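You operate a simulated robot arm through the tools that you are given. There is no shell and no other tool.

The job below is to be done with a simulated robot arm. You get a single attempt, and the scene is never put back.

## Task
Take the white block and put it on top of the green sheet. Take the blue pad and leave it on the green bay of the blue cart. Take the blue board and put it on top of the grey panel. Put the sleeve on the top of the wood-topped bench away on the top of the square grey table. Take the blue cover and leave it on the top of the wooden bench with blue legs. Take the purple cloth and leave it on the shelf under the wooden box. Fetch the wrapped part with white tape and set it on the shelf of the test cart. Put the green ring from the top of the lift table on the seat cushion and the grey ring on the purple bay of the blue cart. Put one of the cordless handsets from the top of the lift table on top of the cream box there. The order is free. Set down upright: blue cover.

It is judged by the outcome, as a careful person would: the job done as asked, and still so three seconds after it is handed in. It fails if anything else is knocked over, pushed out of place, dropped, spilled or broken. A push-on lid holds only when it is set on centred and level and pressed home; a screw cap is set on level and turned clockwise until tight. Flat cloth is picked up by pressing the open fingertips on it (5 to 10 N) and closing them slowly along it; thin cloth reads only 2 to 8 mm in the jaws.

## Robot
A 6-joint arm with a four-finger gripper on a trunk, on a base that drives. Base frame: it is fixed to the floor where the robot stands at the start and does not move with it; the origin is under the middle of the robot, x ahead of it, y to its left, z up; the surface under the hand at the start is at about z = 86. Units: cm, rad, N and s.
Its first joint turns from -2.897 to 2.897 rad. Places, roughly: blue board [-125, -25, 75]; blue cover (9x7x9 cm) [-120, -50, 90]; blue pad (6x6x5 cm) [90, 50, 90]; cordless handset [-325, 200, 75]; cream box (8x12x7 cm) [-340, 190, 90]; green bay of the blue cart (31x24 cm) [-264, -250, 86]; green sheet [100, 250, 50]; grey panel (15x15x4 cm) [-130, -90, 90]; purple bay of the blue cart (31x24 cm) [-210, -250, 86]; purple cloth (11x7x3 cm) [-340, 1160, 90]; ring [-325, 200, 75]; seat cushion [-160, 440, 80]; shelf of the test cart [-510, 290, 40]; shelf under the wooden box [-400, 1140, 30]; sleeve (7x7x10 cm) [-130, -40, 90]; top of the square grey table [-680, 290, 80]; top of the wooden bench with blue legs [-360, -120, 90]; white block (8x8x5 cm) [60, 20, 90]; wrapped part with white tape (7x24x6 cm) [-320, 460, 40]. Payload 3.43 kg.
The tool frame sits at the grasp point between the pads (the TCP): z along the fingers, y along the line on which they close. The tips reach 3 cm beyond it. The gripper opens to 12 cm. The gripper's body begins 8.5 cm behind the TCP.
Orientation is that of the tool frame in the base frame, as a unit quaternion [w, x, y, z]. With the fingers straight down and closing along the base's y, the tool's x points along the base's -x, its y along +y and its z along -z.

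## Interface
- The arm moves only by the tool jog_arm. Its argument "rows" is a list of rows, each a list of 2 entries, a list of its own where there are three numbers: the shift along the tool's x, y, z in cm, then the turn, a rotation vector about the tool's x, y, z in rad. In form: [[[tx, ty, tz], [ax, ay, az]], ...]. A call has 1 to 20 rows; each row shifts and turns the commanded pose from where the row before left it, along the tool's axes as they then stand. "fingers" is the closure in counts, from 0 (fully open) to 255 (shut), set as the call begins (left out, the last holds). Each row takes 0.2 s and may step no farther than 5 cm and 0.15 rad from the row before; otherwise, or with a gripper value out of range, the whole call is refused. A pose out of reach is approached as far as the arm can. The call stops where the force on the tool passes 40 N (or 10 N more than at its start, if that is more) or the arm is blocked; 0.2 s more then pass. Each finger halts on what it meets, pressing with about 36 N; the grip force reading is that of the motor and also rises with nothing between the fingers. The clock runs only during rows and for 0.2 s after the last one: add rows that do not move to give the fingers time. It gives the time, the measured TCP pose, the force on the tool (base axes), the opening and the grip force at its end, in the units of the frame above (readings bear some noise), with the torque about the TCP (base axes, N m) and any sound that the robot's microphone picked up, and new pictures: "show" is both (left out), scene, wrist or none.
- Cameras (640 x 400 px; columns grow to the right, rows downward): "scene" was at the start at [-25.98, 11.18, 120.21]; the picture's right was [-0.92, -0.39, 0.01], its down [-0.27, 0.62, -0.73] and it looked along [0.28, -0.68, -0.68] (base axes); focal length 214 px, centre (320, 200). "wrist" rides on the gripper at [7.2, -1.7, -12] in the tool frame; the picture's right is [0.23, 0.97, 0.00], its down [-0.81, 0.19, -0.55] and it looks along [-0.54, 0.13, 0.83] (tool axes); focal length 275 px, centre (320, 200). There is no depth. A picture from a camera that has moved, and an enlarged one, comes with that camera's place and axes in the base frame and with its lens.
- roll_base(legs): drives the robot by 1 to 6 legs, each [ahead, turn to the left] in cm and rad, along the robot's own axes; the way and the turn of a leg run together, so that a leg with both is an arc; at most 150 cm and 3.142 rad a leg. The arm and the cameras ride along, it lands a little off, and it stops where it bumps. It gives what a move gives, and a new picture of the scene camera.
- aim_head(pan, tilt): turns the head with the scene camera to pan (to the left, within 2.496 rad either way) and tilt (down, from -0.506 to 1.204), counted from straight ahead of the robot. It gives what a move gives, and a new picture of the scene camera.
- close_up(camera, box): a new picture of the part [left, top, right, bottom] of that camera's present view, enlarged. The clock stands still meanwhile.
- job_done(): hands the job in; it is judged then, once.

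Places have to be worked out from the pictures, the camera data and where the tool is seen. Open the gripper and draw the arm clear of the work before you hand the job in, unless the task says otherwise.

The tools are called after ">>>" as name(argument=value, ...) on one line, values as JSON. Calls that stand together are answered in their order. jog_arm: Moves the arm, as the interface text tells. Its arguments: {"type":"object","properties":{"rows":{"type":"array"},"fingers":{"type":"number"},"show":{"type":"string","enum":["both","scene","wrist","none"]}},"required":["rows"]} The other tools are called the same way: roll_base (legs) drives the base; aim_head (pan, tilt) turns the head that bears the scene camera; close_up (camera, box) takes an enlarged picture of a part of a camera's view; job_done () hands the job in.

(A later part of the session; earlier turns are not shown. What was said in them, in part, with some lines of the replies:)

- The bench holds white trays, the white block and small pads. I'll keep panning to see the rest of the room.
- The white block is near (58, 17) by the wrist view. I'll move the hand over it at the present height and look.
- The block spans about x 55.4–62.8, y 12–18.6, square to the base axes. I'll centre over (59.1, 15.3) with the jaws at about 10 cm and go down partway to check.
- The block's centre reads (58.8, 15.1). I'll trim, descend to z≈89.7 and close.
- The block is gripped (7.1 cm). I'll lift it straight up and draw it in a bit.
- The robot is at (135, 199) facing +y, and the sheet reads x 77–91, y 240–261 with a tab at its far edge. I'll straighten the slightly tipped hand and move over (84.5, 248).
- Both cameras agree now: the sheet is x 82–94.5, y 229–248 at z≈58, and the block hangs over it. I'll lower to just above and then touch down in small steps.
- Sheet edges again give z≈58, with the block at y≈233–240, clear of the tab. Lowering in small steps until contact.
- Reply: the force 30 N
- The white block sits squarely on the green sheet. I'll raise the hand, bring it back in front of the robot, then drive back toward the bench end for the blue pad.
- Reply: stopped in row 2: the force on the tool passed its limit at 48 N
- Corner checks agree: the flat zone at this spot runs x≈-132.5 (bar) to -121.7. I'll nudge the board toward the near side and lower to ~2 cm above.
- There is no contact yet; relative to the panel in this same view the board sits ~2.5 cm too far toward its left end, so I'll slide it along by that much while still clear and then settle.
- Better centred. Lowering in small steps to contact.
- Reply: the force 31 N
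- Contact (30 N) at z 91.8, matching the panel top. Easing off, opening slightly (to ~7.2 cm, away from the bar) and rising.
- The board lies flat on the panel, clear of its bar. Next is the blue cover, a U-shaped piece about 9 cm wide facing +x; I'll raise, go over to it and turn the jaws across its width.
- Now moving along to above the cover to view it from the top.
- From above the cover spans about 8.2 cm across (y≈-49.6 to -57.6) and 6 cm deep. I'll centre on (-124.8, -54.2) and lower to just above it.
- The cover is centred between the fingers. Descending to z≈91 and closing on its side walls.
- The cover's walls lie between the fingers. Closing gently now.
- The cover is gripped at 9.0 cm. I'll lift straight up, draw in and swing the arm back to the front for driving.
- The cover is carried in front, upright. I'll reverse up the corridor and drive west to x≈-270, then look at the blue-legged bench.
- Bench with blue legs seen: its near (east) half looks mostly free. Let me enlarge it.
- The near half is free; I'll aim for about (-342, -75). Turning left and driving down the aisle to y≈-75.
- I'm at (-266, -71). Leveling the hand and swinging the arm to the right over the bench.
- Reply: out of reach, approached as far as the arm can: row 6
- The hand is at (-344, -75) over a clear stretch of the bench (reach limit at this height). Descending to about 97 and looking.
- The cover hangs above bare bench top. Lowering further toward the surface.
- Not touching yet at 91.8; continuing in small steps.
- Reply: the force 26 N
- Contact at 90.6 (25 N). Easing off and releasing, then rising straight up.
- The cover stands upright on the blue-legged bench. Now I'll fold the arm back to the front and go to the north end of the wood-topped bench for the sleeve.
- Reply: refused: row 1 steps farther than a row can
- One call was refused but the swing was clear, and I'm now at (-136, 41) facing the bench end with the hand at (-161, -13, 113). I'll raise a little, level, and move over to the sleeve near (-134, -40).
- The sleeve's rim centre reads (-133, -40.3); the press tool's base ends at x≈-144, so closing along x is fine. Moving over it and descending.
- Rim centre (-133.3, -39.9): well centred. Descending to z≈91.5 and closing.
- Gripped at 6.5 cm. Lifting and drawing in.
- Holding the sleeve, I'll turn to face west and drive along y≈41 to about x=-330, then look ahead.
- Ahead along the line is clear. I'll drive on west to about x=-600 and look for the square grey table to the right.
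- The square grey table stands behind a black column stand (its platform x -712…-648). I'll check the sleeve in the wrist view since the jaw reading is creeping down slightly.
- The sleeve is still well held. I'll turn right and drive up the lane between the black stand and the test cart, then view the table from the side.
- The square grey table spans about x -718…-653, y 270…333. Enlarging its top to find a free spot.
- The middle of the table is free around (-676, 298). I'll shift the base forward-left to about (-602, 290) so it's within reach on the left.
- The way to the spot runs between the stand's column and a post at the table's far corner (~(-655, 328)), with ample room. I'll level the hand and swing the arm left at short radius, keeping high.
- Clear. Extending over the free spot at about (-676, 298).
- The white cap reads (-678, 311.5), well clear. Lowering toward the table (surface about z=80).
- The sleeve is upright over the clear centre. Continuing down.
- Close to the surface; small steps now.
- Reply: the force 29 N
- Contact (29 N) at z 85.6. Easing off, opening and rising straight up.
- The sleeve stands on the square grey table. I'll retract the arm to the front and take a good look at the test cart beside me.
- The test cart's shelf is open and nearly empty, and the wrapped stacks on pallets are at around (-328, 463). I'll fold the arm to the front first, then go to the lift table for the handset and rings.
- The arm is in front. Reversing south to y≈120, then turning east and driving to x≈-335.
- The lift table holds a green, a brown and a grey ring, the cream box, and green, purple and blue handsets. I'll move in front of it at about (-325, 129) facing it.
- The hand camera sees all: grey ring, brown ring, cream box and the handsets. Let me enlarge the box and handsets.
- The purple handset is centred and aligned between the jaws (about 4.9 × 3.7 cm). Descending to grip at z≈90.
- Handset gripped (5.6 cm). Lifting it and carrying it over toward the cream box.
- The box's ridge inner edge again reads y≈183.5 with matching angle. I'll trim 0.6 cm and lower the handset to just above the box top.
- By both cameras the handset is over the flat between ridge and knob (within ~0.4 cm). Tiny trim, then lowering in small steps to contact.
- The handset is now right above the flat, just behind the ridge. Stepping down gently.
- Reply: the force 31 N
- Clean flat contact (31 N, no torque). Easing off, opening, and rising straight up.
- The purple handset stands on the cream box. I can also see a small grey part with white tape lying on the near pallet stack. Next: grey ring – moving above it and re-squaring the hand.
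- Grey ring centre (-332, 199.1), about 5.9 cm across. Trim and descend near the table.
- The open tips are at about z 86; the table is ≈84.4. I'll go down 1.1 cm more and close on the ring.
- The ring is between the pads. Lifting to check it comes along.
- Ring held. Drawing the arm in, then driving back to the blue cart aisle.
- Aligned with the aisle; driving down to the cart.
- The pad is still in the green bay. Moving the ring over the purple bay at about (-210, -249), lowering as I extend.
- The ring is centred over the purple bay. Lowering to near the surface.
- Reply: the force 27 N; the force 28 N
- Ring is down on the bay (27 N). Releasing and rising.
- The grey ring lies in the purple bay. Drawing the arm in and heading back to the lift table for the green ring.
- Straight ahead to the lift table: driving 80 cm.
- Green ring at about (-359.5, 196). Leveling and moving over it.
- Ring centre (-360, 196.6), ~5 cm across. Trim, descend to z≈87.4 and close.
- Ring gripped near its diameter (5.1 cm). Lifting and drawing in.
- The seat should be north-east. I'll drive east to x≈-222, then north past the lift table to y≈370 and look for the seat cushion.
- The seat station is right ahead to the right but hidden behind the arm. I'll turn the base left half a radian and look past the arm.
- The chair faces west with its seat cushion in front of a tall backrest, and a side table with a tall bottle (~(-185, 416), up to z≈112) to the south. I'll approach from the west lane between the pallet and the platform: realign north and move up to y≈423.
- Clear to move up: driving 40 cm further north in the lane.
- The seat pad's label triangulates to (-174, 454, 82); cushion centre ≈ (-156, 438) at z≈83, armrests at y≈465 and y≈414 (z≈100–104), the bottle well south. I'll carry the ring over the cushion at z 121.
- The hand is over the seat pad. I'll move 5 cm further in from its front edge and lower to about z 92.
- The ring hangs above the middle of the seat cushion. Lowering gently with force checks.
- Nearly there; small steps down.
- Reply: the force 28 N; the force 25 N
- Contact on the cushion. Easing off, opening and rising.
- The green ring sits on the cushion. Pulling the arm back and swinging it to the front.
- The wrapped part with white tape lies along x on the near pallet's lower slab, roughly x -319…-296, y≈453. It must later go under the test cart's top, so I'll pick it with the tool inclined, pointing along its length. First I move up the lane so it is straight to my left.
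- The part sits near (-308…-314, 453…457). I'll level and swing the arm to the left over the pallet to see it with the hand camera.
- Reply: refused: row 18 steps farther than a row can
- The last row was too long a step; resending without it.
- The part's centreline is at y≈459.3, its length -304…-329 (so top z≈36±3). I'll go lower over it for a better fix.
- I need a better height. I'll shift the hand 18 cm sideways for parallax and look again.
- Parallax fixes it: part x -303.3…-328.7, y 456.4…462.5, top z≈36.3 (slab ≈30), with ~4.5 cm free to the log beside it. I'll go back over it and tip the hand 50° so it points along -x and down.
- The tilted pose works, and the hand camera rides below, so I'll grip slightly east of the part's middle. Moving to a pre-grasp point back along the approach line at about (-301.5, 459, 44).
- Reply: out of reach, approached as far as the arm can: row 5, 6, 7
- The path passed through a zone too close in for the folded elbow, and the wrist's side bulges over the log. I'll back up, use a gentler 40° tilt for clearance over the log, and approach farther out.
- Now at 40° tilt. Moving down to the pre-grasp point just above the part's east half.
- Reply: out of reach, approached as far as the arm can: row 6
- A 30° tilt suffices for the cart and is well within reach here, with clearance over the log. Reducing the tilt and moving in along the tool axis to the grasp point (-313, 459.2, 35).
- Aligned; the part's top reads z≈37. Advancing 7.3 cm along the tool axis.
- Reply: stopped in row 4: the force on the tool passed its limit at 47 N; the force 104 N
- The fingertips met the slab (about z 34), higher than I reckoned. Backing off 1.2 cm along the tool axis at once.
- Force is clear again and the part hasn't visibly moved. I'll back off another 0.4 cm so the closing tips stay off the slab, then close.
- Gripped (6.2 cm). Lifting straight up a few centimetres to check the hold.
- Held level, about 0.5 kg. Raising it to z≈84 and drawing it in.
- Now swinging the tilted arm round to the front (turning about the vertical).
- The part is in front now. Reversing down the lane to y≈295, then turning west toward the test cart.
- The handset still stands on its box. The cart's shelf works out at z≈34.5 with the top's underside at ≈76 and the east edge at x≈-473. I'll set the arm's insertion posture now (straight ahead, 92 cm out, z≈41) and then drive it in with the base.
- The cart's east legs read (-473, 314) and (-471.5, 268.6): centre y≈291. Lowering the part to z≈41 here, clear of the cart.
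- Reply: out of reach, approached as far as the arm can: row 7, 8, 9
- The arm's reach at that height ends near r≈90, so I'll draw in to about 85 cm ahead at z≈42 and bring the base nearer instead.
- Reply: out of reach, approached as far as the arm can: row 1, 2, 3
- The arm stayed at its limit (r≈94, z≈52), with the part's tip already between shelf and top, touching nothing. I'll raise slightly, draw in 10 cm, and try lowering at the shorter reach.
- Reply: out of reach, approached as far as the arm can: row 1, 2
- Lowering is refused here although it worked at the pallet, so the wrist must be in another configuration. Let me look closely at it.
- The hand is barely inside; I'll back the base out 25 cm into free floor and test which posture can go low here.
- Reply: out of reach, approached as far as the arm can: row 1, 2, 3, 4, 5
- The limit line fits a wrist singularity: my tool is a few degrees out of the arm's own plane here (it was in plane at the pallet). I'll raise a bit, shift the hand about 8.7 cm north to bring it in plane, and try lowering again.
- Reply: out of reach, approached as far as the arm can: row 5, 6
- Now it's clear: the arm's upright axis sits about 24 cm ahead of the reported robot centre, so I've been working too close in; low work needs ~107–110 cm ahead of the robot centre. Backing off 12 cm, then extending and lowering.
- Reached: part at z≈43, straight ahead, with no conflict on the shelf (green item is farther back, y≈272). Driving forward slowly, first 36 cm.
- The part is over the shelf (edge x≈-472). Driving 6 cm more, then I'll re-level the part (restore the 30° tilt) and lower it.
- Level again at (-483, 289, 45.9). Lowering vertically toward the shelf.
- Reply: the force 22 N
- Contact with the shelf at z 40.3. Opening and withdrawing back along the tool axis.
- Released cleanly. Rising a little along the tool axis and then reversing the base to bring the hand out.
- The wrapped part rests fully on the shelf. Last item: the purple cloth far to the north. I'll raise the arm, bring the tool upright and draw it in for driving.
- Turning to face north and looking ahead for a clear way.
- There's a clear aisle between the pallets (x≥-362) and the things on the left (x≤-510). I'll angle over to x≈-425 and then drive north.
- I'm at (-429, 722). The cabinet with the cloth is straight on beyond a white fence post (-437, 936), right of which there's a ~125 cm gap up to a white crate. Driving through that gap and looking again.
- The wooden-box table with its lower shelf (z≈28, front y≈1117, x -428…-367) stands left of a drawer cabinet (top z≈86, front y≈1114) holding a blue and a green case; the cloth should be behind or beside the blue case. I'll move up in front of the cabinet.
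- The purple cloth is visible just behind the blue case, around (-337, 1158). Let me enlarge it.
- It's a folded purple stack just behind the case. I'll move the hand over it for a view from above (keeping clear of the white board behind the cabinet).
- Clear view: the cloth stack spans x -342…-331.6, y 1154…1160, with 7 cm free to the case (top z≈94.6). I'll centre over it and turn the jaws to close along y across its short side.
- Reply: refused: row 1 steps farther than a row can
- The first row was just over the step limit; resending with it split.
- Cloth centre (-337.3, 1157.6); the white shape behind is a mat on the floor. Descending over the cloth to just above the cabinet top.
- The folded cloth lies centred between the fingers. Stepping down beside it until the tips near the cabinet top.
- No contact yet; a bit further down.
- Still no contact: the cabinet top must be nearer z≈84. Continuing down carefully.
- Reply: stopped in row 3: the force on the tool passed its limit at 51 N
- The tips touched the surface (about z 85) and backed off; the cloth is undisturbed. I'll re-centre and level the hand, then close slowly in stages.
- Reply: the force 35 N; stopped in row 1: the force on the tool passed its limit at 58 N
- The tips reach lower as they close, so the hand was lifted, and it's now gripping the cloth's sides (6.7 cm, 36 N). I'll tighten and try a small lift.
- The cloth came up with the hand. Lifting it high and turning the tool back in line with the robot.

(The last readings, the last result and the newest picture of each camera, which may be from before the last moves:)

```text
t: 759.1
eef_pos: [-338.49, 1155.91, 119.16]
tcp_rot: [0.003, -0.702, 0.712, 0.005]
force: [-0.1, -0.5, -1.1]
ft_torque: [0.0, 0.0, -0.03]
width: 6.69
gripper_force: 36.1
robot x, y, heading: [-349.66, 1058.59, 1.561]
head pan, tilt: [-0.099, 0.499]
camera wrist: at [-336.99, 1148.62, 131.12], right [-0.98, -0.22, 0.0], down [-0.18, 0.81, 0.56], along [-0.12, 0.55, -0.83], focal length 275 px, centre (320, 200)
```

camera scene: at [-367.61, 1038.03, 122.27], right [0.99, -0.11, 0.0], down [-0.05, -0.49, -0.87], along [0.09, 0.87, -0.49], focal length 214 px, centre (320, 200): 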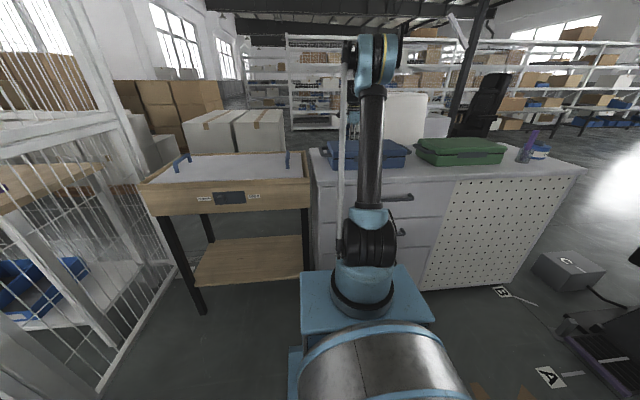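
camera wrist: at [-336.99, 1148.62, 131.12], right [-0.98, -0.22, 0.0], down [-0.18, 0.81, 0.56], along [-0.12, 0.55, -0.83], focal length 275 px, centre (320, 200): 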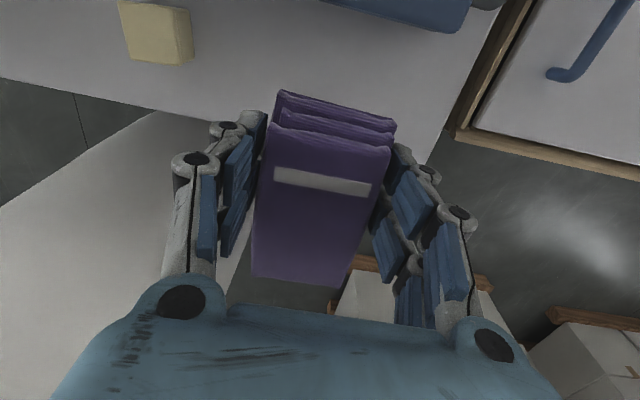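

Cloth held firmly. Retracting the arm over the robot's front, then reversing diagonally to line up with the wooden-box table.

>>> jog_arm(rows=[[[4.7, 0, 0], [0, 0, 0]], [[4.7, 0, 0], [0, 0, 0]], [[4.7, 0, 0], [0, 0, 0]], [[4.7, 0, 0], [0, 0, 0]], [[4.7, 0, 0], [0, 0, 0]], [[4.7, 0.5, 0], [0, 0, 0]], [[4.7, 1, 0], [0, 0, 0]], [[4.7, 1.5, 0], [0, 0, 0]], [[4.7, 1.5, 0], [0, 0, 0]], [[3.5, 1.5, 0], [0, 0, 0]], [[0, 0, 0], [0, 0, 0]]], show="none")

>>> roll_base(legs=[[-30, 0], [0, -0.37], [-108, 0], [0, 0.375]])

>>> aim_head(pan=0.15, tilt=0.45)

```text
t: 761.5
eef_pos: [-345.38, 1110.01, 118.64]
tcp_rot: [0.004, -0.701, 0.713, 0.003]
force: [0.5, 0.4, -0.4]
ft_torque: [-0.06, -0.02, -0.02]
width: 6.72
gripper_force: 36.4
robot x, y, heading: [-349.48, 1058.58, 1.566]
head pan, tilt: [-0.099, 0.499]
```

```text
t: 771.4
eef_pos: [-386.2, 979.05, 118.78]
tcp_rot: [0.004, -0.704, 0.71, 0.005]
force: [0.3, 0.2, 0.3]
ft_torque: [0.04, -0.04, 0.0]
width: 6.74
gripper_force: 36.0
robot x, y, heading: [-390.1, 927.53, 1.57]
head pan, tilt: [-0.099, 0.499]
camera scene: at [-407.88, 906.98, 122.26], right [0.99, -0.1, 0.0], down [-0.05, -0.49, -0.87], along [0.09, 0.87, -0.49], focal length 214 px, centre (320, 200)
```

scene: 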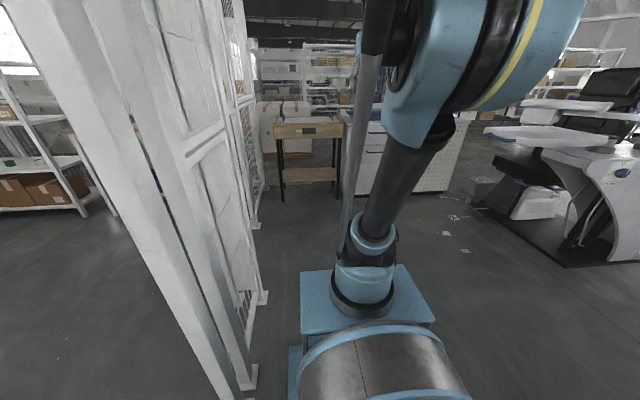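

```text
t: 772.1
eef_pos: [-386.17, 977.76, 119.25]
tcp_rot: [0.008, -0.704, 0.71, 0.008]
force: [0.5, 0.1, 0.1]
ft_torque: [-0.03, 0.02, 0.0]
width: 6.71
gripper_force: 36.0
robot x, y, heading: [-389.79, 927.62, 1.569]
head pan, tilt: [0.15, 0.45]
camera scene: at [-410.15, 907.04, 122.71], right [0.99, 0.15, 0.0], down [0.06, -0.44, -0.89], along [-0.13, 0.88, -0.45], focal length 214 px, centre (320, 200)
```

scene: 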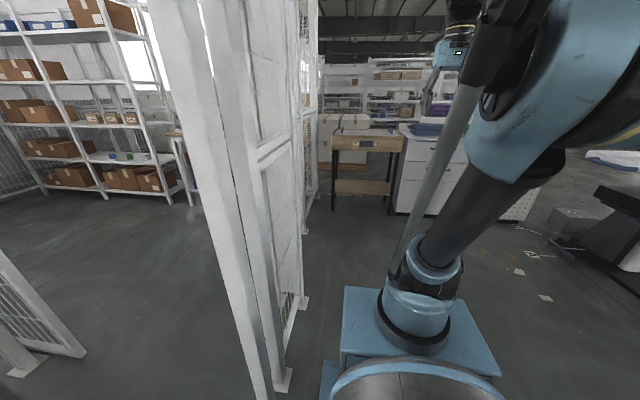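

Aligned at x≈-390; the table's front legs read x -426 and -364, y≈1116. Driving forward to y≈975.

>>> roll_base(legs=[[46, 0]])

>>> jog_arm(rows=[[[-4.7, 0.6, 0], [0, 0, 0]], [[-4.7, 0.7, 0], [0, 0, 0]], [[-4.7, 0.8, 0], [0, 0, 0]], [[-4.7, 0.8, 0], [0, 0, 0]], [[-4.7, 0.8, 0], [0, 0, 0]], [[-4.7, 0.8, 0], [0, 0, 0]], [[-4.7, 0.8, 0], [0, 0, 0]], [[-4.7, 0.8, 0], [0, 0, 0]], [[-4.7, 0.8, 0], [0, 0, 0]], [[-4.7, 0.8, 0], [0, 0, 0]], [[0, 0, 5], [0, 0, 0]], [[0, 0, 5], [0, 0, 0]], [[0, 0, 5], [0, 0, 0]], [[0, 0, 0], [0, -0.137, 0]], [[0, 0, 0], [0, -0.137, 0]], [[0, 0, 0], [0, -0.137, 0]], [[0, 0, 0], [0, 0, 0]]], show="both")

```text
t: 774.9
eef_pos: [-385.56, 1023.54, 119.25]
tcp_rot: [0.009, -0.701, 0.713, 0.008]
force: [-0.8, 0.0, -0.7]
ft_torque: [0.01, 0.02, 0.02]
width: 6.71
gripper_force: 36.2
robot x, y, heading: [-389.72, 973.72, 1.563]
head pan, tilt: [0.15, 0.45]
camera scene: at [-410.14, 953.1, 122.71], right [0.99, 0.14, 0.0], down [0.06, -0.44, -0.89], along [-0.13, 0.89, -0.45], focal length 214 px, centre (320, 200)
```

scene: 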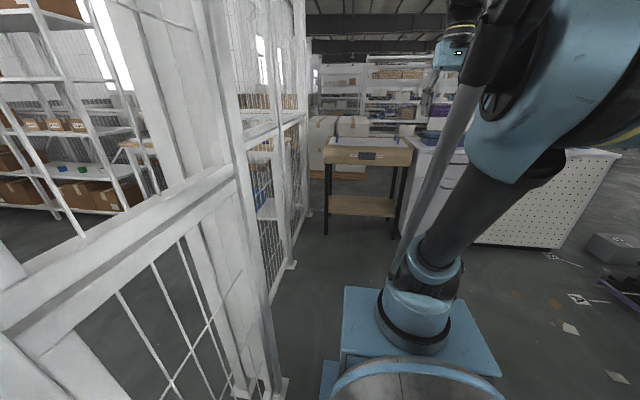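

```text
t: 778.5
eef_pos: [-392.19, 1069.65, 106.61]
tcp_rot: [0.158, -0.683, 0.696, 0.155]
force: [0.5, -0.6, -0.9]
ft_torque: [0.02, -0.02, -0.02]
width: 6.72
gripper_force: 35.6
robot x, y, heading: [-389.61, 973.2, 1.563]
head pan, tilt: [0.15, 0.45]
camera scene: at [-410.14, 953.12, 122.71], right [0.99, 0.14, 0.0], down [0.06, -0.44, -0.89], along [-0.13, 0.89, -0.45], focal length 214 px, centre (320, 200)
camera wrist: at [-390.86, 1057.89, 114.28], right [-0.98, -0.19, -0.1], down [-0.18, 0.5, 0.85], along [-0.11, 0.85, -0.52], focal length 275 px, centre (320, 200)
```

scene: 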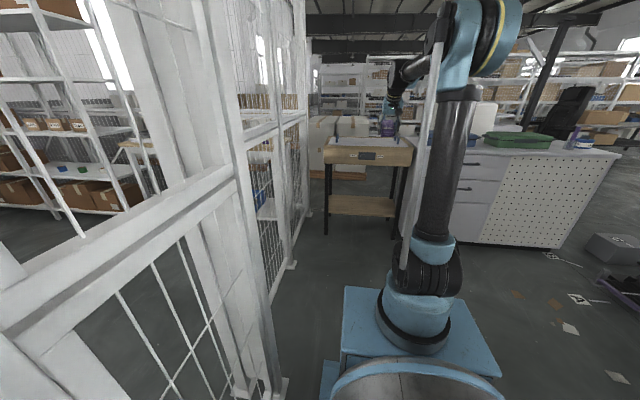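
wrist: 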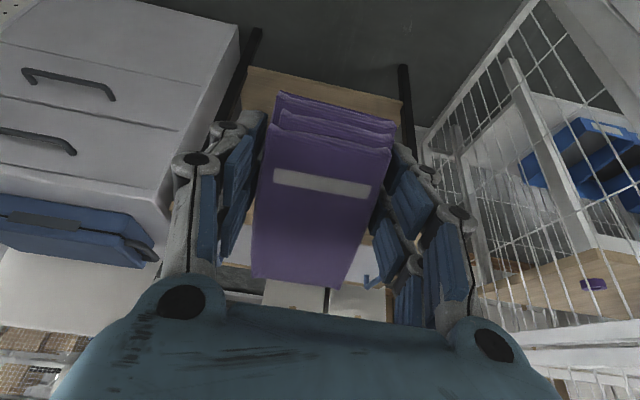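

The arm is posed with a 25° forward tilt; the shelf is visible ahead. Let me enlarge the scene view to fix the shelf's height and edge.

>>> close_up(camera="scene", box=[300, 120, 440, 250])

```text
3.08 times, centred on (370, 185) of scene
camera zoom: at [-410.14, 953.12, 122.71], right [0.99, 0.14, 0.0], down [0.06, -0.44, -0.89], along [-0.13, 0.89, -0.45], focal length 660 px, centre (166, 246)
```

zoom: 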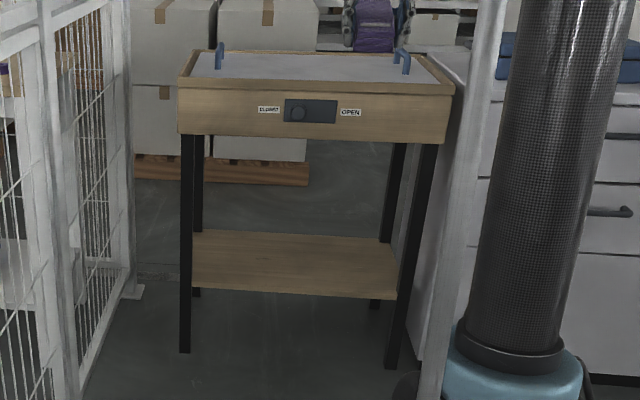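

The shelf's front edge triangulates to y≈1121, z≈26.5, and the box's underside is at z≈72. I'll set a 30° tilt, extend to 109 cm ahead and lower the cloth to z≈42 here, before driving in.

>>> jog_arm(rows=[[[0, 0, 0], [0, -0.077, 0]], [[-3.6, 1.27, 2.08], [0, 0, 0]], [[-3.6, 1.27, 2.08], [0, 0, 0]], [[-3.6, 1.27, 2.08], [0, 0, 0]], [[2.45, 0, 4.24], [0, 0, 0]], [[2.45, 0, 4.24], [0, 0, 0]], [[2.45, 0, 4.24], [0, 0, 0]], [[2.45, 0, 4.24], [0, 0, 0]], [[2.45, 0, 4.24], [0, 0, 0]], [[2.45, 0, 4.24], [0, 0, 0]], [[2.45, 0, 4.24], [0, 0, 0]], [[2.45, 0, 4.24], [0, 0, 0]], [[2.45, 0, 4.24], [0, 0, 0]], [[2.45, 0, 4.24], [0, 0, 0]], [[2.45, 0, 4.24], [0, 0, 0]], [[2.45, 0, 4.24], [0, 0, 0]], [[2.45, 0, 4.24], [0, 0, 0]], [[0, 0, 0], [0, 0, 0]]], show="both")

```text
t: 782.3
eef_pos: [-395.71, 1082.22, 42.61]
tcp_rot: [0.185, -0.676, 0.69, 0.182]
force: [-0.4, 0.3, 0.4]
ft_torque: [-0.01, -0.01, 0.05]
width: 6.72
gripper_force: 36.1
robot x, y, heading: [-389.92, 973.62, 1.558]
head pan, tilt: [0.15, 0.45]
camera scene: at [-410.14, 953.12, 122.72], right [0.99, 0.14, 0.0], down [0.06, -0.44, -0.89], along [-0.13, 0.89, -0.45], focal length 214 px, centre (320, 200)
camera wrist: at [-394.35, 1069.92, 49.47], right [-0.98, -0.18, -0.12], down [-0.18, 0.43, 0.88], along [-0.11, 0.88, -0.45], focal length 275 px, centre (320, 200)
```

scene: 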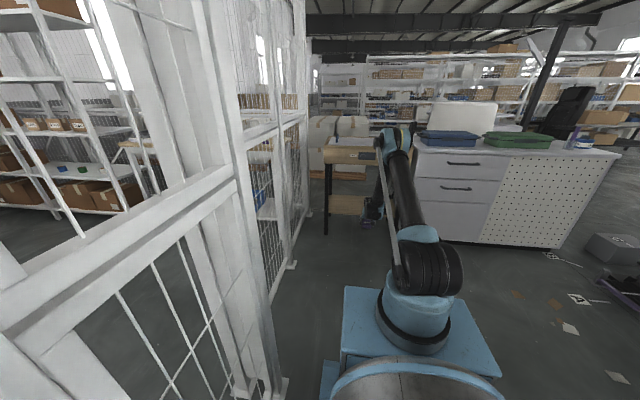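
wrist: 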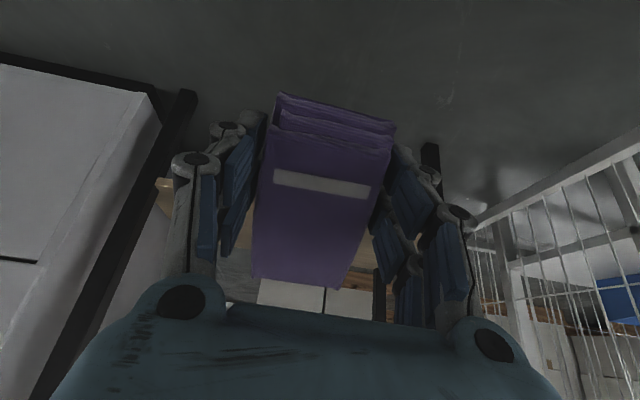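

Good, reachable. Lowering a bit more (z≈36.5) so the wrist will pass well under the box's edge, then driving in.

>>> jog_arm(rows=[[[1.5, 0, 2.6], [0, 0, 0]], [[1.5, 0, 2.6], [0, 0, 0]], [[0, 0, 0], [0, 0, 0]]], show="none")

>>> roll_base(legs=[[28, 0]])

>>> jog_arm(rows=[[[0, 0, 0], [0, 0, 0]]], show="both")

>>> close_up(camera="scene", box=[280, 90, 440, 260])

```text
t: 783.1
eef_pos: [-395.76, 1082.11, 36.8]
tcp_rot: [0.184, -0.677, 0.69, 0.181]
force: [-1.0, -0.4, -1.5]
ft_torque: [0.0, -0.01, -0.01]
width: 6.69
gripper_force: 35.9
robot x, y, heading: [-389.74, 973.42, 1.559]
head pan, tilt: [0.15, 0.45]
```

```text
t: 785.0
eef_pos: [-395.39, 1109.17, 36.76]
tcp_rot: [0.186, -0.676, 0.69, 0.181]
force: [0.6, 0.8, 0.3]
ft_torque: [-0.01, 0.03, 0.01]
width: 6.68
gripper_force: 35.4
robot x, y, heading: [-389.74, 1000.31, 1.559]
head pan, tilt: [0.15, 0.45]
camera scene: at [-409.88, 980.1, 122.72], right [0.99, 0.14, 0.0], down [0.06, -0.44, -0.89], along [-0.12, 0.89, -0.45], focal length 214 px, centre (320, 200)
```

scene: 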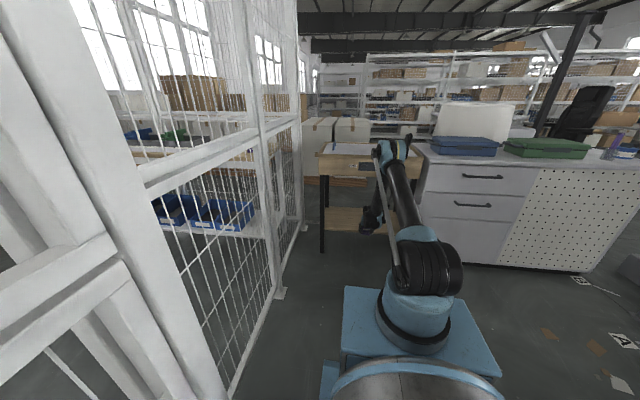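

```text
t: 785.4
eef_pos: [-395.5, 1108.61, 38.24]
tcp_rot: [0.188, -0.676, 0.688, 0.186]
force: [0.9, 0.8, -1.0]
ft_torque: [0.01, 0.03, -0.01]
width: 6.73
gripper_force: 35.1
robot x, y, heading: [-389.36, 1000.33, 1.563]
head pan, tilt: [0.15, 0.45]
camera scene: at [-409.88, 980.1, 122.72], right [0.99, 0.14, 0.0], down [0.06, -0.44, -0.89], along [-0.12, 0.89, -0.45], focal length 214 px, centre (320, 200)
camera wrist: at [-394.11, 1096.28, 44.86], right [-0.98, -0.18, -0.12], down [-0.18, 0.42, 0.89], along [-0.11, 0.89, -0.44], focal length 275 px, centre (320, 200)
```

scene: 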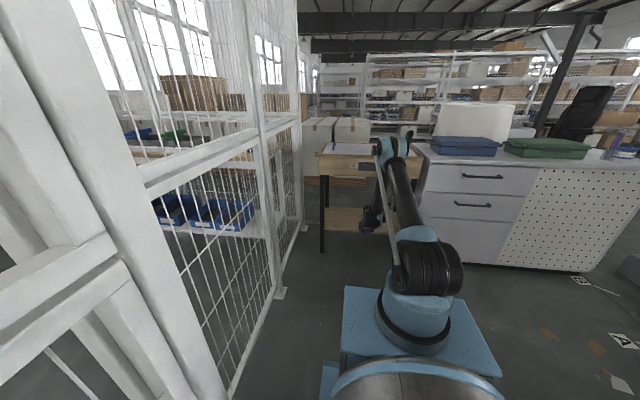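
wrist: 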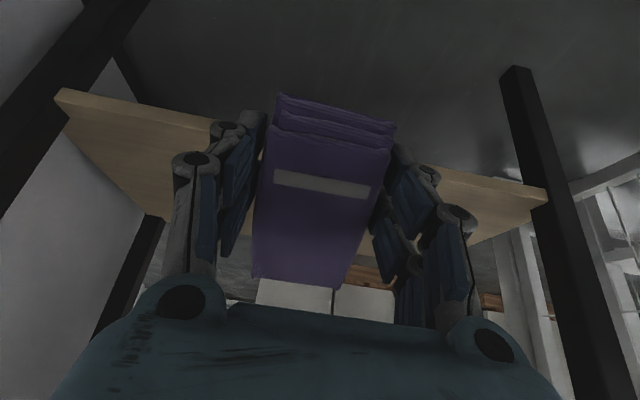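

```text
2.35 times, centred on (360, 175) of scene
camera zoom: at [-409.88, 980.1, 122.72], right [0.99, 0.14, 0.0], down [0.06, -0.44, -0.89], along [-0.12, 0.89, -0.45], focal length 505 px, centre (226, 259)
```

zoom: 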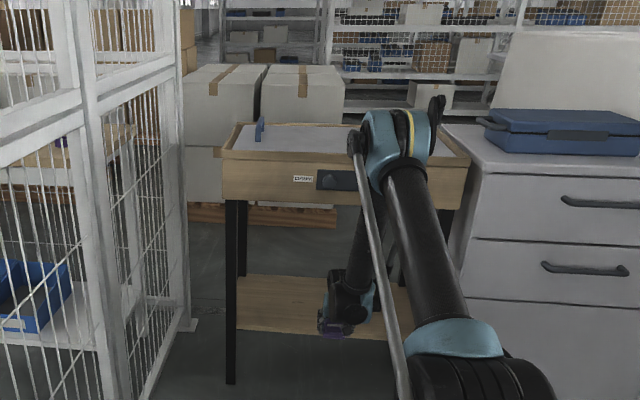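

Shelf edge confirmed at y≈1120. Lowering 2 cm and driving in another 15.5 cm.

>>> jog_arm(rows=[[[1.02, 0, 1.72], [0, 0, 0]], [[0, 0, 0], [0, 0, 0]]], show="none")

>>> roll_base(legs=[[15.5, 0]])

>>> jog_arm(rows=[[[0, 0, 0], [0, 0, 0]]], show="both")

>>> close_up(camera="scene", box=[280, 90, 440, 260])

```text
t: 786.0
eef_pos: [-395.57, 1108.72, 36.3]
tcp_rot: [0.189, -0.675, 0.689, 0.185]
force: [-0.6, 0.0, -1.7]
ft_torque: [-0.01, 0.01, -0.02]
width: 6.68
gripper_force: 36.5
robot x, y, heading: [-389.37, 999.99, 1.562]
head pan, tilt: [0.15, 0.45]
```

```text
t: 787.5
eef_pos: [-395.39, 1124.36, 36.18]
tcp_rot: [0.189, -0.676, 0.688, 0.185]
force: [0.2, 0.6, 0.0]
ft_torque: [-0.04, 0.0, 0.0]
width: 6.72
gripper_force: 35.9
robot x, y, heading: [-389.1, 1015.83, 1.559]
head pan, tilt: [0.15, 0.45]
camera scene: at [-409.72, 995.74, 122.72], right [0.99, 0.14, 0.0], down [0.06, -0.44, -0.89], along [-0.12, 0.89, -0.45], focal length 214 px, centre (320, 200)
```

scene: 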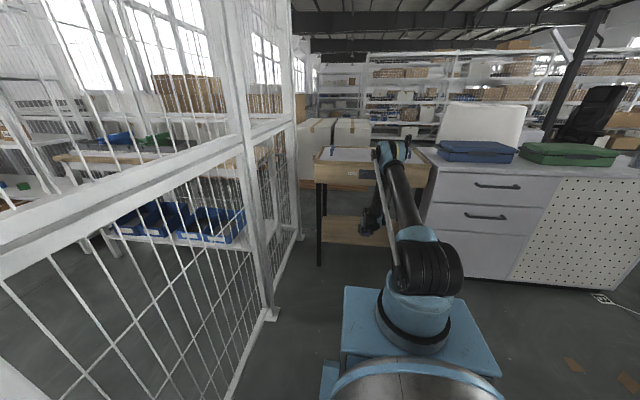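

```text
t: 787.9
eef_pos: [-395.33, 1123.87, 37.67]
tcp_rot: [0.193, -0.674, 0.688, 0.189]
force: [0.2, 0.2, 0.2]
ft_torque: [-0.01, 0.01, 0.0]
width: 6.7
gripper_force: 36.2
robot x, y, heading: [-389.47, 1015.94, 1.557]
head pan, tilt: [0.15, 0.45]
camera scene: at [-409.72, 995.75, 122.72], right [0.99, 0.14, 0.0], down [0.06, -0.44, -0.89], along [-0.12, 0.89, -0.45], focal length 214 px, centre (320, 200)
camera wrist: at [-393.99, 1111.4, 44.1], right [-0.98, -0.18, -0.12], down [-0.18, 0.41, 0.89], along [-0.11, 0.9, -0.43], focal length 275 px, centre (320, 200)
```

scene: 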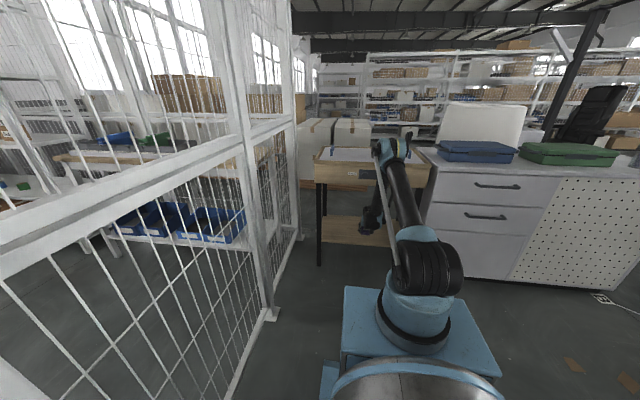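
wrist: 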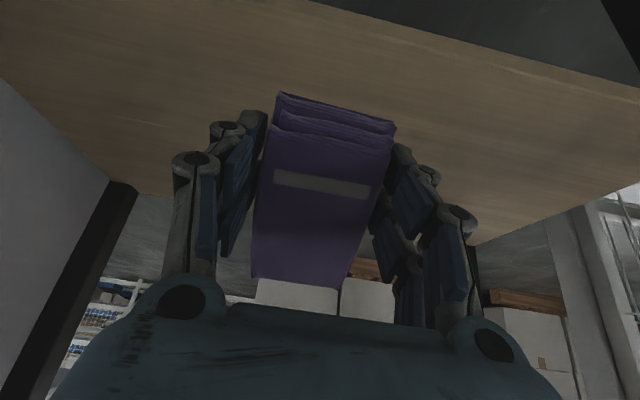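

```text
2.35 times, centred on (360, 175) of scene
camera zoom: at [-409.72, 995.75, 122.72], right [0.99, 0.14, 0.0], down [0.06, -0.44, -0.89], along [-0.12, 0.89, -0.45], focal length 505 px, centre (226, 259)
```

zoom: 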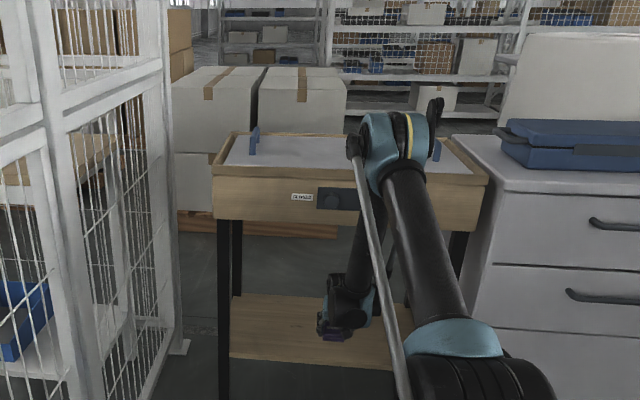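

The cloth is over the shelf, about 2–3 cm in. I'll reach 2.5 cm further in with the arm and lower gently.

>>> jog_arm(rows=[[[-2.13, 0, 1.31], [0, 0.02, 0]], [[0.8, 0, 1.3], [0, 0, 0]], [[0.5, 0, 0.85], [0, 0, 0]], [[0, 0, 0], [0, 0, 0]]], show="wrist")

```text
t: 788.9
eef_pos: [-395.24, 1126.31, 35.1]
tcp_rot: [0.185, -0.676, 0.69, 0.182]
force: [0.3, 0.9, 0.0]
ft_torque: [-0.02, 0.0, 0.02]
width: 6.7
gripper_force: 36.2
robot x, y, heading: [-389.63, 1016.18, 1.559]
head pan, tilt: [0.15, 0.45]
camera wrist: at [-393.89, 1114.04, 41.8], right [-0.98, -0.18, -0.12], down [-0.18, 0.43, 0.89], along [-0.11, 0.89, -0.45], focal length 275 px, centre (320, 200)
```

wrist: 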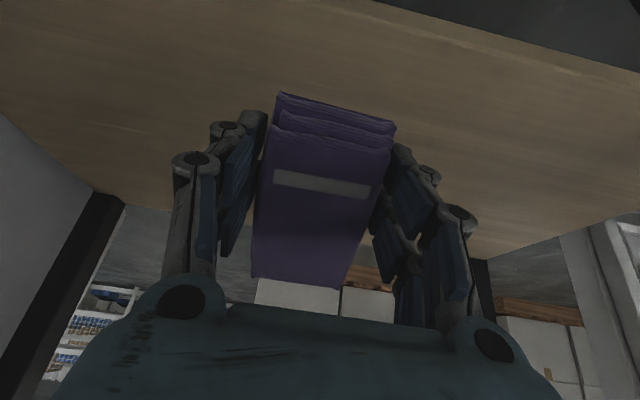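

Lowering in small steps toward contact.

>>> jog_arm(rows=[[[0.25, 0, 0.43], [0, 0, 0]], [[0.25, 0, 0.43], [0, 0, 0]], [[0.25, 0, 0.43], [0, 0, 0]], [[0, 0, 0], [0, 0, 0]]], show="none")

>>> jog_arm(rows=[[[0.2, 0, 0.35], [0, 0, 0]], [[0.2, 0, 0.35], [0, 0, 0]], [[0, 0, 0], [0, 0, 0]]], show="none")

```text
t: 789.9
eef_pos: [-395.45, 1126.32, 33.56]
tcp_rot: [0.186, -0.676, 0.689, 0.183]
force: [0.4, 0.3, -0.1]
ft_torque: [-0.01, 0.03, 0.02]
width: 6.72
gripper_force: 36.0
robot x, y, heading: [-389.31, 1015.87, 1.561]
head pan, tilt: [0.15, 0.45]
```

```text
t: 790.6
eef_pos: [-395.23, 1126.22, 32.84]
tcp_rot: [0.187, -0.676, 0.689, 0.183]
force: [-0.4, 0.7, -0.3]
ft_torque: [-0.02, 0.01, -0.02]
width: 6.71
gripper_force: 36.2
robot x, y, heading: [-389.3, 1015.95, 1.557]
head pan, tilt: [0.15, 0.45]
```

No contact yet; continuing.

>>> jog_arm(rows=[[[0.2, 0, 0.35], [0, 0, 0]], [[0.2, 0, 0.35], [0, 0, 0]], [[0, 0, 0], [0, 0, 0]]], show="none")

>>> jog_arm(rows=[[[0.2, 0, 0.35], [0, 0, 0]], [[0.2, 0, 0.35], [0, 0, 0]], [[0, 0, 0], [0, 0, 0]]], show="both")

>>> close_up(camera="scene", box=[300, 180, 420, 260])

```text
t: 791.5
eef_pos: [-395.37, 1126.44, 31.88]
tcp_rot: [0.186, -0.676, 0.689, 0.182]
force: [0.8, 0.7, -0.1]
ft_torque: [-0.02, 0.0, -0.01]
width: 6.72
gripper_force: 35.8
robot x, y, heading: [-389.52, 1015.95, 1.556]
head pan, tilt: [0.15, 0.45]
```

```text
t: 792.2
eef_pos: [-395.32, 1126.42, 31.14]
tcp_rot: [0.187, -0.676, 0.689, 0.182]
force: [0.2, 0.2, -1.4]
ft_torque: [-0.01, 0.02, -0.02]
width: 6.71
gripper_force: 36.4
robot x, y, heading: [-389.22, 1015.52, 1.564]
head pan, tilt: [0.15, 0.45]
camera scene: at [-409.72, 995.74, 122.72], right [0.99, 0.14, 0.0], down [0.06, -0.44, -0.89], along [-0.12, 0.89, -0.45], focal length 214 px, centre (320, 200)
camera wrist: at [-393.95, 1114.07, 37.89], right [-0.98, -0.18, -0.12], down [-0.18, 0.43, 0.89], along [-0.11, 0.89, -0.45], focal length 275 px, centre (320, 200)
```

scene: 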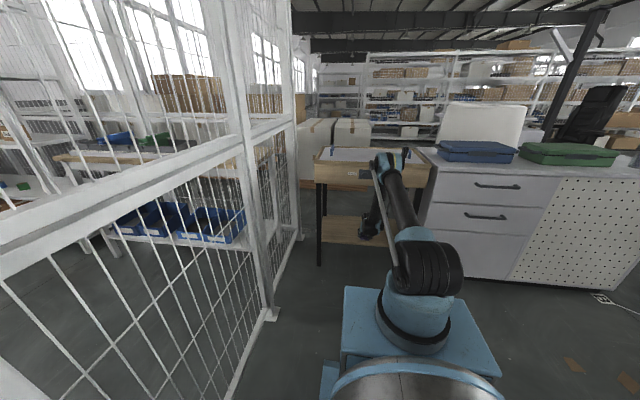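
wrist: 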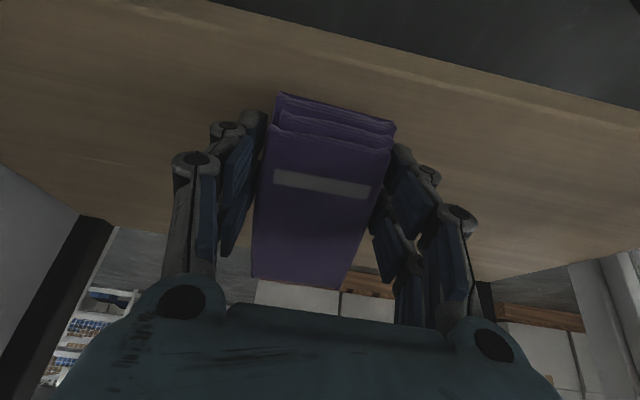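

```text
5.00 times, centred on (360, 220) of scene
camera zoom: at [-409.72, 995.74, 122.72], right [0.99, 0.14, 0.0], down [0.06, -0.44, -0.89], along [-0.12, 0.89, -0.45], focal length 1072 px, centre (120, 100)
```

zoom: 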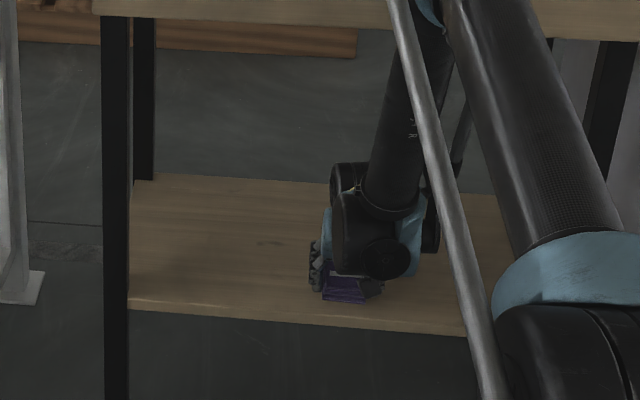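

Still free; the cloth's lower edge must be within a centimetre of the shelf. Continuing in small steps.

>>> jog_arm(rows=[[[0.15, 0, 0.26], [0, 0, 0]], [[0.15, 0, 0.26], [0, 0, 0]], [[0, 0, 0], [0, 0, 0]]], show="none")

>>> jog_arm(rows=[[[0.15, 0, 0.26], [0, 0, 0]], [[0.15, 0, 0.26], [0, 0, 0]], [[0, 0, 0], [0, 0, 0]]], show="none")

```text
t: 793.0
eef_pos: [-395.26, 1126.33, 30.53]
tcp_rot: [0.186, -0.676, 0.689, 0.182]
force: [-0.2, 0.2, -0.3]
ft_torque: [-0.03, 0.04, 0.02]
width: 6.7
gripper_force: 36.1
robot x, y, heading: [-389.26, 1015.85, 1.559]
head pan, tilt: [0.15, 0.45]
```

```text
t: 793.9
eef_pos: [-395.22, 1126.49, 30.1]
tcp_rot: [0.186, -0.676, 0.689, 0.183]
force: [2.3, 0.5, 25.4]
ft_torque: [-0.46, -0.1, 0.05]
width: 6.72
gripper_force: 36.1
robot x, y, heading: [-389.13, 1016.08, 1.561]
head pan, tilt: [0.15, 0.45]
```

Contact with the shelf (25 N). Easing a hair and opening to let the cloth lie down.

>>> jog_arm(rows=[[[-0.05, 0, -0.09], [0, 0, 0]], [[0, 0, 0], [0, 0, 0]]], show="none")

>>> jog_arm(rows=[[[0, 0, 0], [0, 0, 0]], [[0, 0, 0], [0, 0, 0]], [[0, 0, 0], [0, 0, 0]], [[0, 0, 0], [0, 0, 0]]], fingers=80, show="both")

>>> close_up(camera="scene", box=[300, 180, 420, 260])

```text
t: 794.5
eef_pos: [-395.2, 1126.34, 30.19]
tcp_rot: [0.187, -0.676, 0.69, 0.182]
force: [0.0, 6.1, 14.4]
ft_torque: [-0.04, -0.03, 0.02]
width: 6.72
gripper_force: 35.9
robot x, y, heading: [-389.05, 1016.14, 1.556]
head pan, tilt: [0.15, 0.45]
```

```text
t: 795.5
eef_pos: [-395.22, 1126.44, 30.01]
tcp_rot: [0.186, -0.676, 0.689, 0.182]
force: [0.4, -0.4, 0.4]
ft_torque: [-0.01, 0.01, -0.04]
width: 8.25
gripper_force: 0.2
robot x, y, heading: [-389.11, 1015.87, 1.561]
head pan, tilt: [0.15, 0.45]
camera scene: at [-409.72, 995.74, 122.72], right [0.99, 0.14, 0.0], down [0.06, -0.44, -0.89], along [-0.12, 0.89, -0.45], focal length 214 px, centre (320, 200)
camera wrist: at [-393.94, 1114.01, 36.78], right [-0.98, -0.18, -0.12], down [-0.18, 0.43, 0.89], along [-0.11, 0.89, -0.45], focal length 275 px, centre (320, 200)
```

scene: 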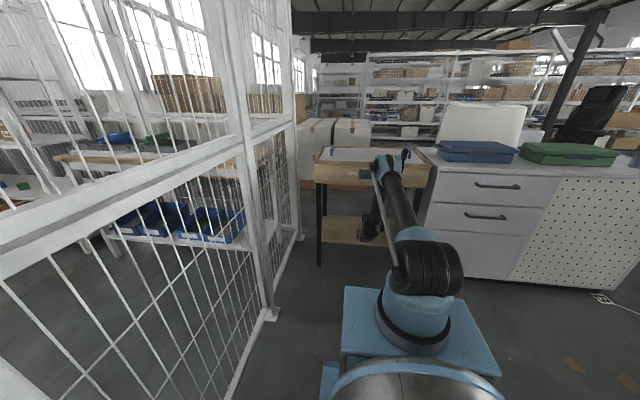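
wrist: 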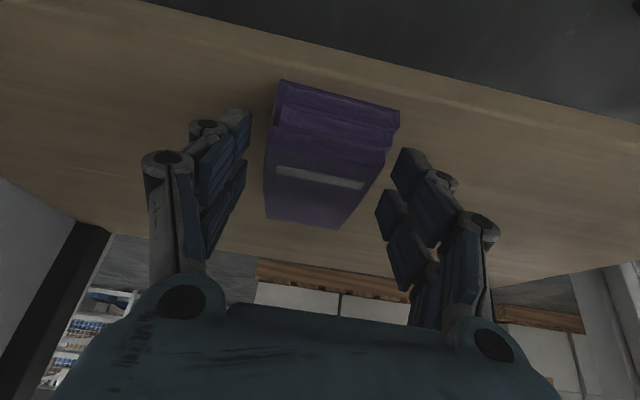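

```text
5.00 times, centred on (360, 220) of scene
camera zoom: at [-409.72, 995.74, 122.72], right [0.99, 0.14, 0.0], down [0.06, -0.44, -0.89], along [-0.12, 0.89, -0.45], focal length 1072 px, centre (120, 100)
```

zoom: 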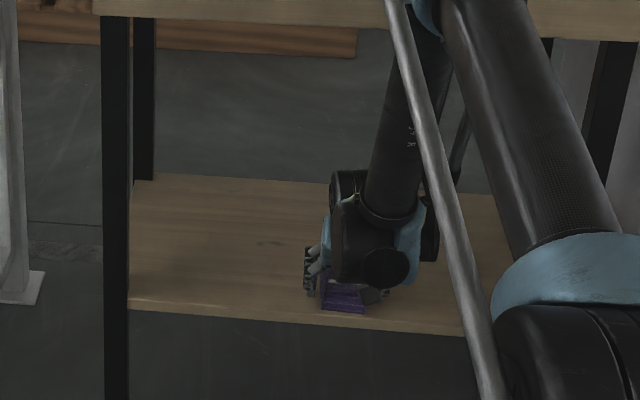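

The cloth lies flat on the shelf, its near edge about 2 cm inside the front edge. Withdrawing up and back along the tool axis, then reversing the base.

>>> jog_arm(rows=[[[0, 0, -1.5], [0, 0, 0]], [[0, 0, -2.5], [0, 0, 0]], [[0, 0, 0], [0, 0, 0]]], show="none")

>>> roll_base(legs=[[-32, 0]])

>>> jog_arm(rows=[[[-2, 0, -3.5], [0, 0, 0]], [[-2, 0, -3.5], [0, 0, 0]], [[-2, 0, -3.5], [0, 0, 0]], [[0, 0, 0], [0, 0, 0]]], show="both")

>>> close_up(camera="scene", box=[300, 140, 440, 240])

```text
t: 796.2
eef_pos: [-395.37, 1124.41, 33.47]
tcp_rot: [0.186, -0.676, 0.689, 0.182]
force: [-0.6, 0.3, 0.9]
ft_torque: [0.01, 0.0, 0.0]
width: 8.23
gripper_force: 0.1
robot x, y, heading: [-389.36, 1016.29, 1.558]
head pan, tilt: [0.15, 0.45]
```

```text
t: 798.4
eef_pos: [-396.12, 1092.03, 33.48]
tcp_rot: [0.186, -0.678, 0.687, 0.183]
force: [0.3, 0.6, -0.1]
ft_torque: [0.0, 0.02, 0.02]
width: 8.22
gripper_force: 0.1
robot x, y, heading: [-389.33, 983.87, 1.562]
head pan, tilt: [0.15, 0.45]
camera scene: at [-409.92, 963.52, 122.72], right [0.99, 0.14, 0.0], down [0.06, -0.44, -0.89], along [-0.13, 0.89, -0.45], focal length 214 px, centre (320, 200)
```

scene: 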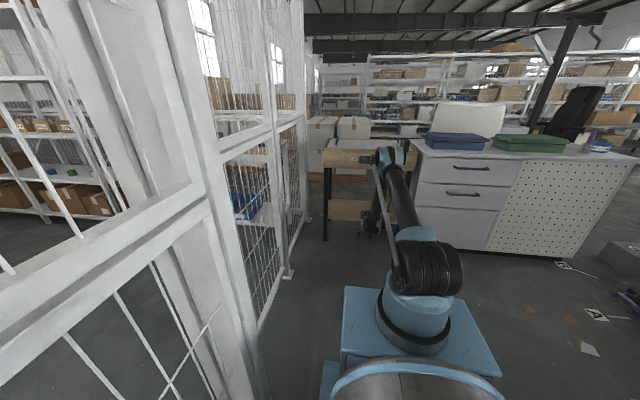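

```text
t: 799.4
eef_pos: [-396.34, 1091.5, 46.58]
tcp_rot: [0.19, -0.677, 0.686, 0.188]
force: [0.9, -0.4, -0.2]
ft_torque: [-0.05, 0.01, 0.01]
width: 8.25
gripper_force: 0.1
robot x, y, heading: [-389.86, 983.86, 1.565]
head pan, tilt: [0.15, 0.45]
camera scene: at [-409.92, 963.51, 122.72], right [0.99, 0.14, 0.0], down [0.06, -0.44, -0.89], along [-0.13, 0.89, -0.45], focal length 214 px, centre (320, 200)
camera wrist: at [-394.93, 1079.14, 53.14], right [-0.98, -0.18, -0.12], down [-0.19, 0.41, 0.89], along [-0.11, 0.89, -0.44], focal length 275 px, centre (320, 200)
```

scene: 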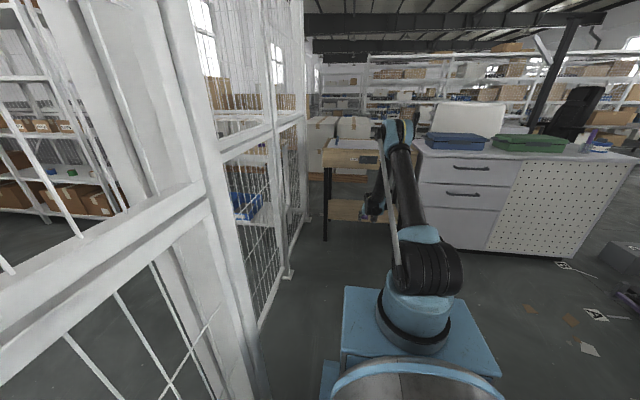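
wrist: 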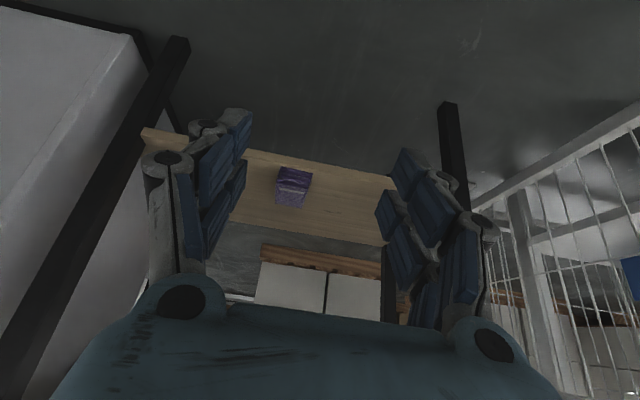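

```text
4.00 times, centred on (370, 190) of scene
camera zoom: at [-409.92, 963.51, 122.72], right [0.99, 0.14, 0.0], down [0.06, -0.44, -0.89], along [-0.13, 0.89, -0.45], focal length 858 px, centre (120, 240)
```

zoom: 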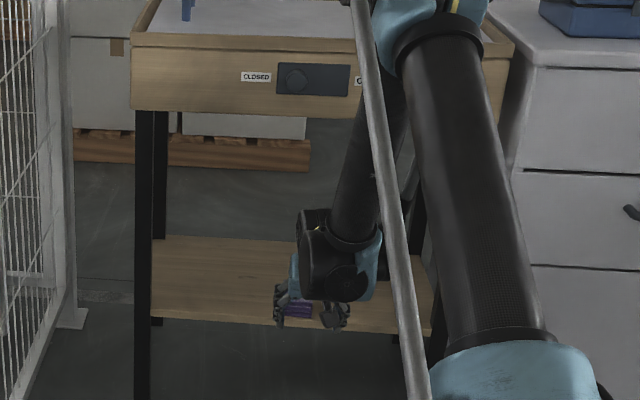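

Let me enlarge the hand view to check the cloth on the shelf.

>>> close_up(camera="wrist", box=[230, 120, 410, 260])

```text
2.86 times, centred on (320, 190) of wrist
camera zoom: at [-394.93, 1079.14, 53.14], right [-0.98, -0.18, -0.12], down [-0.19, 0.41, 0.89], along [-0.11, 0.89, -0.44], focal length 786 px, centre (320, 229)
```

zoom: 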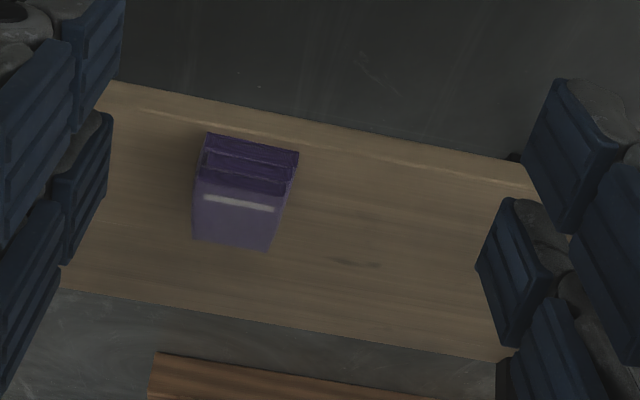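

The cloth is flat and fully on the shelf; every item is placed. I'll open the gripper fully, raise the arm and draw it clear before handing in.

>>> jog_arm(rows=[[[-2.5, 0, -4.2], [0, 0, 0]], [[-2.5, 0, -4.2], [0, 0, 0]], [[-2.5, 0, -4.2], [0, 0, 0]], [[-2.5, 0, -4.2], [0, 0, 0]], [[-2.5, 0, -4.2], [0, 0, 0]], [[-2.5, 0, -4.2], [0, 0, 0]], [[-2.5, 0, -4.2], [0, 0, 0]], [[-2.5, 0, -4.2], [0, 0, 0]], [[-2.5, 0, -4.2], [0, 0, 0]], [[-2.5, 0, -4.2], [0, 0, 0]], [[-2.5, 0, -4.2], [0, 0, 0]], [[0, 0, 0], [0, 0.135, 0]], [[0, 0, 0], [0, 0.135, 0]], [[0, 0, 0], [0, 0.135, 0]], [[0, 0, 0], [0, 0.13, 0]], [[4.7, 0, -1], [0, 0, 0]], [[4.7, 0, -1], [0, 0, 0]], [[4.7, 0, -1], [0, 0, 0]], [[4.7, 0, -1], [0, 0, 0]], [[0, 0, 0], [0, 0, 0]]], fingers=0, show="scene")

>>> close_up(camera="scene", box=[300, 140, 440, 240])

```text
t: 803.6
eef_pos: [-396.4, 1072.42, 104.62]
tcp_rot: [0.002, -0.702, 0.713, 0.002]
force: [0.5, 1.2, -0.3]
ft_torque: [-0.02, 0.03, -0.02]
width: 11.98
gripper_force: 0.0
robot x, y, heading: [-389.7, 983.88, 1.567]
head pan, tilt: [0.15, 0.45]
camera scene: at [-409.92, 963.51, 122.71], right [0.99, 0.14, 0.0], down [0.06, -0.44, -0.89], along [-0.13, 0.89, -0.45], focal length 214 px, centre (320, 200)
```

scene: 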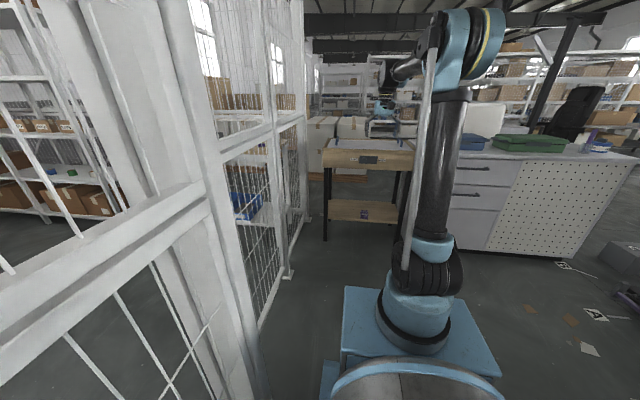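

```text
4.00 times, centred on (370, 190) of scene
camera zoom: at [-409.92, 963.51, 122.71], right [0.99, 0.14, 0.0], down [0.06, -0.44, -0.89], along [-0.13, 0.89, -0.45], focal length 858 px, centre (120, 240)
```

zoom: 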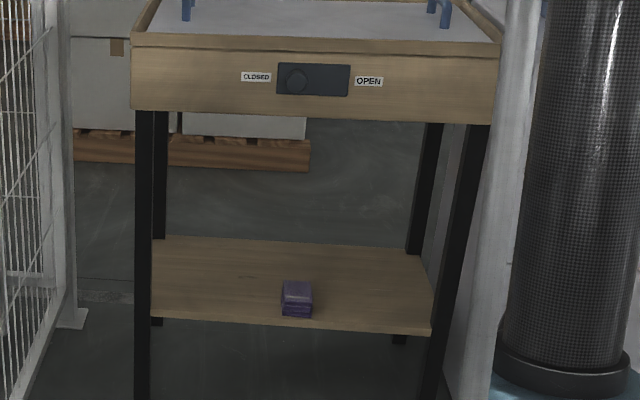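

The cloth rests on the shelf under the wooden box, the gripper is open and the arm is clear. All nine parts of the job are done, so I hand it in.

>>> job_done()

```text
The job is handed in.
```

I placed all of the items and handed the job in; its verdict has not come back. Each item looked right in the camera right after I set it down, but I did not revisit all of them before handing in.

| Item | Where it is now |
|---|---|
| White block | On the green sheet |
| Blue pad | In the green bay of the blue cart |
| Blue board | Flat on the grey panel |
| Sleeve | Standing on the square grey table |
| Blue cover | On the wooden bench with blue legs, standing as I found it |
| Purple cloth | Flat on the shelf under the wooden box, about 2 cm in from the front edge |
| Wrapped part with white tape | On the shelf of the test cart, fully inside the edge |
| Green ring | On the seat cushion |
| Grey ring | In the purple bay of the blue cart |
| Purple handset | Standing upright on the cream box |

- **Hard contacts:** the fingertips pressed hard on the slab under the wrapped part and on the cabinet top under the cloth. I backed off both times and saw nothing move.
- **Blind swing:** after a refused command, the arm swung wider than planned while leaving the blue-legged bench. No contact showed in the forces.
- **Cloth:** one end dropped a few centimetres when I released it, and it settled flat.
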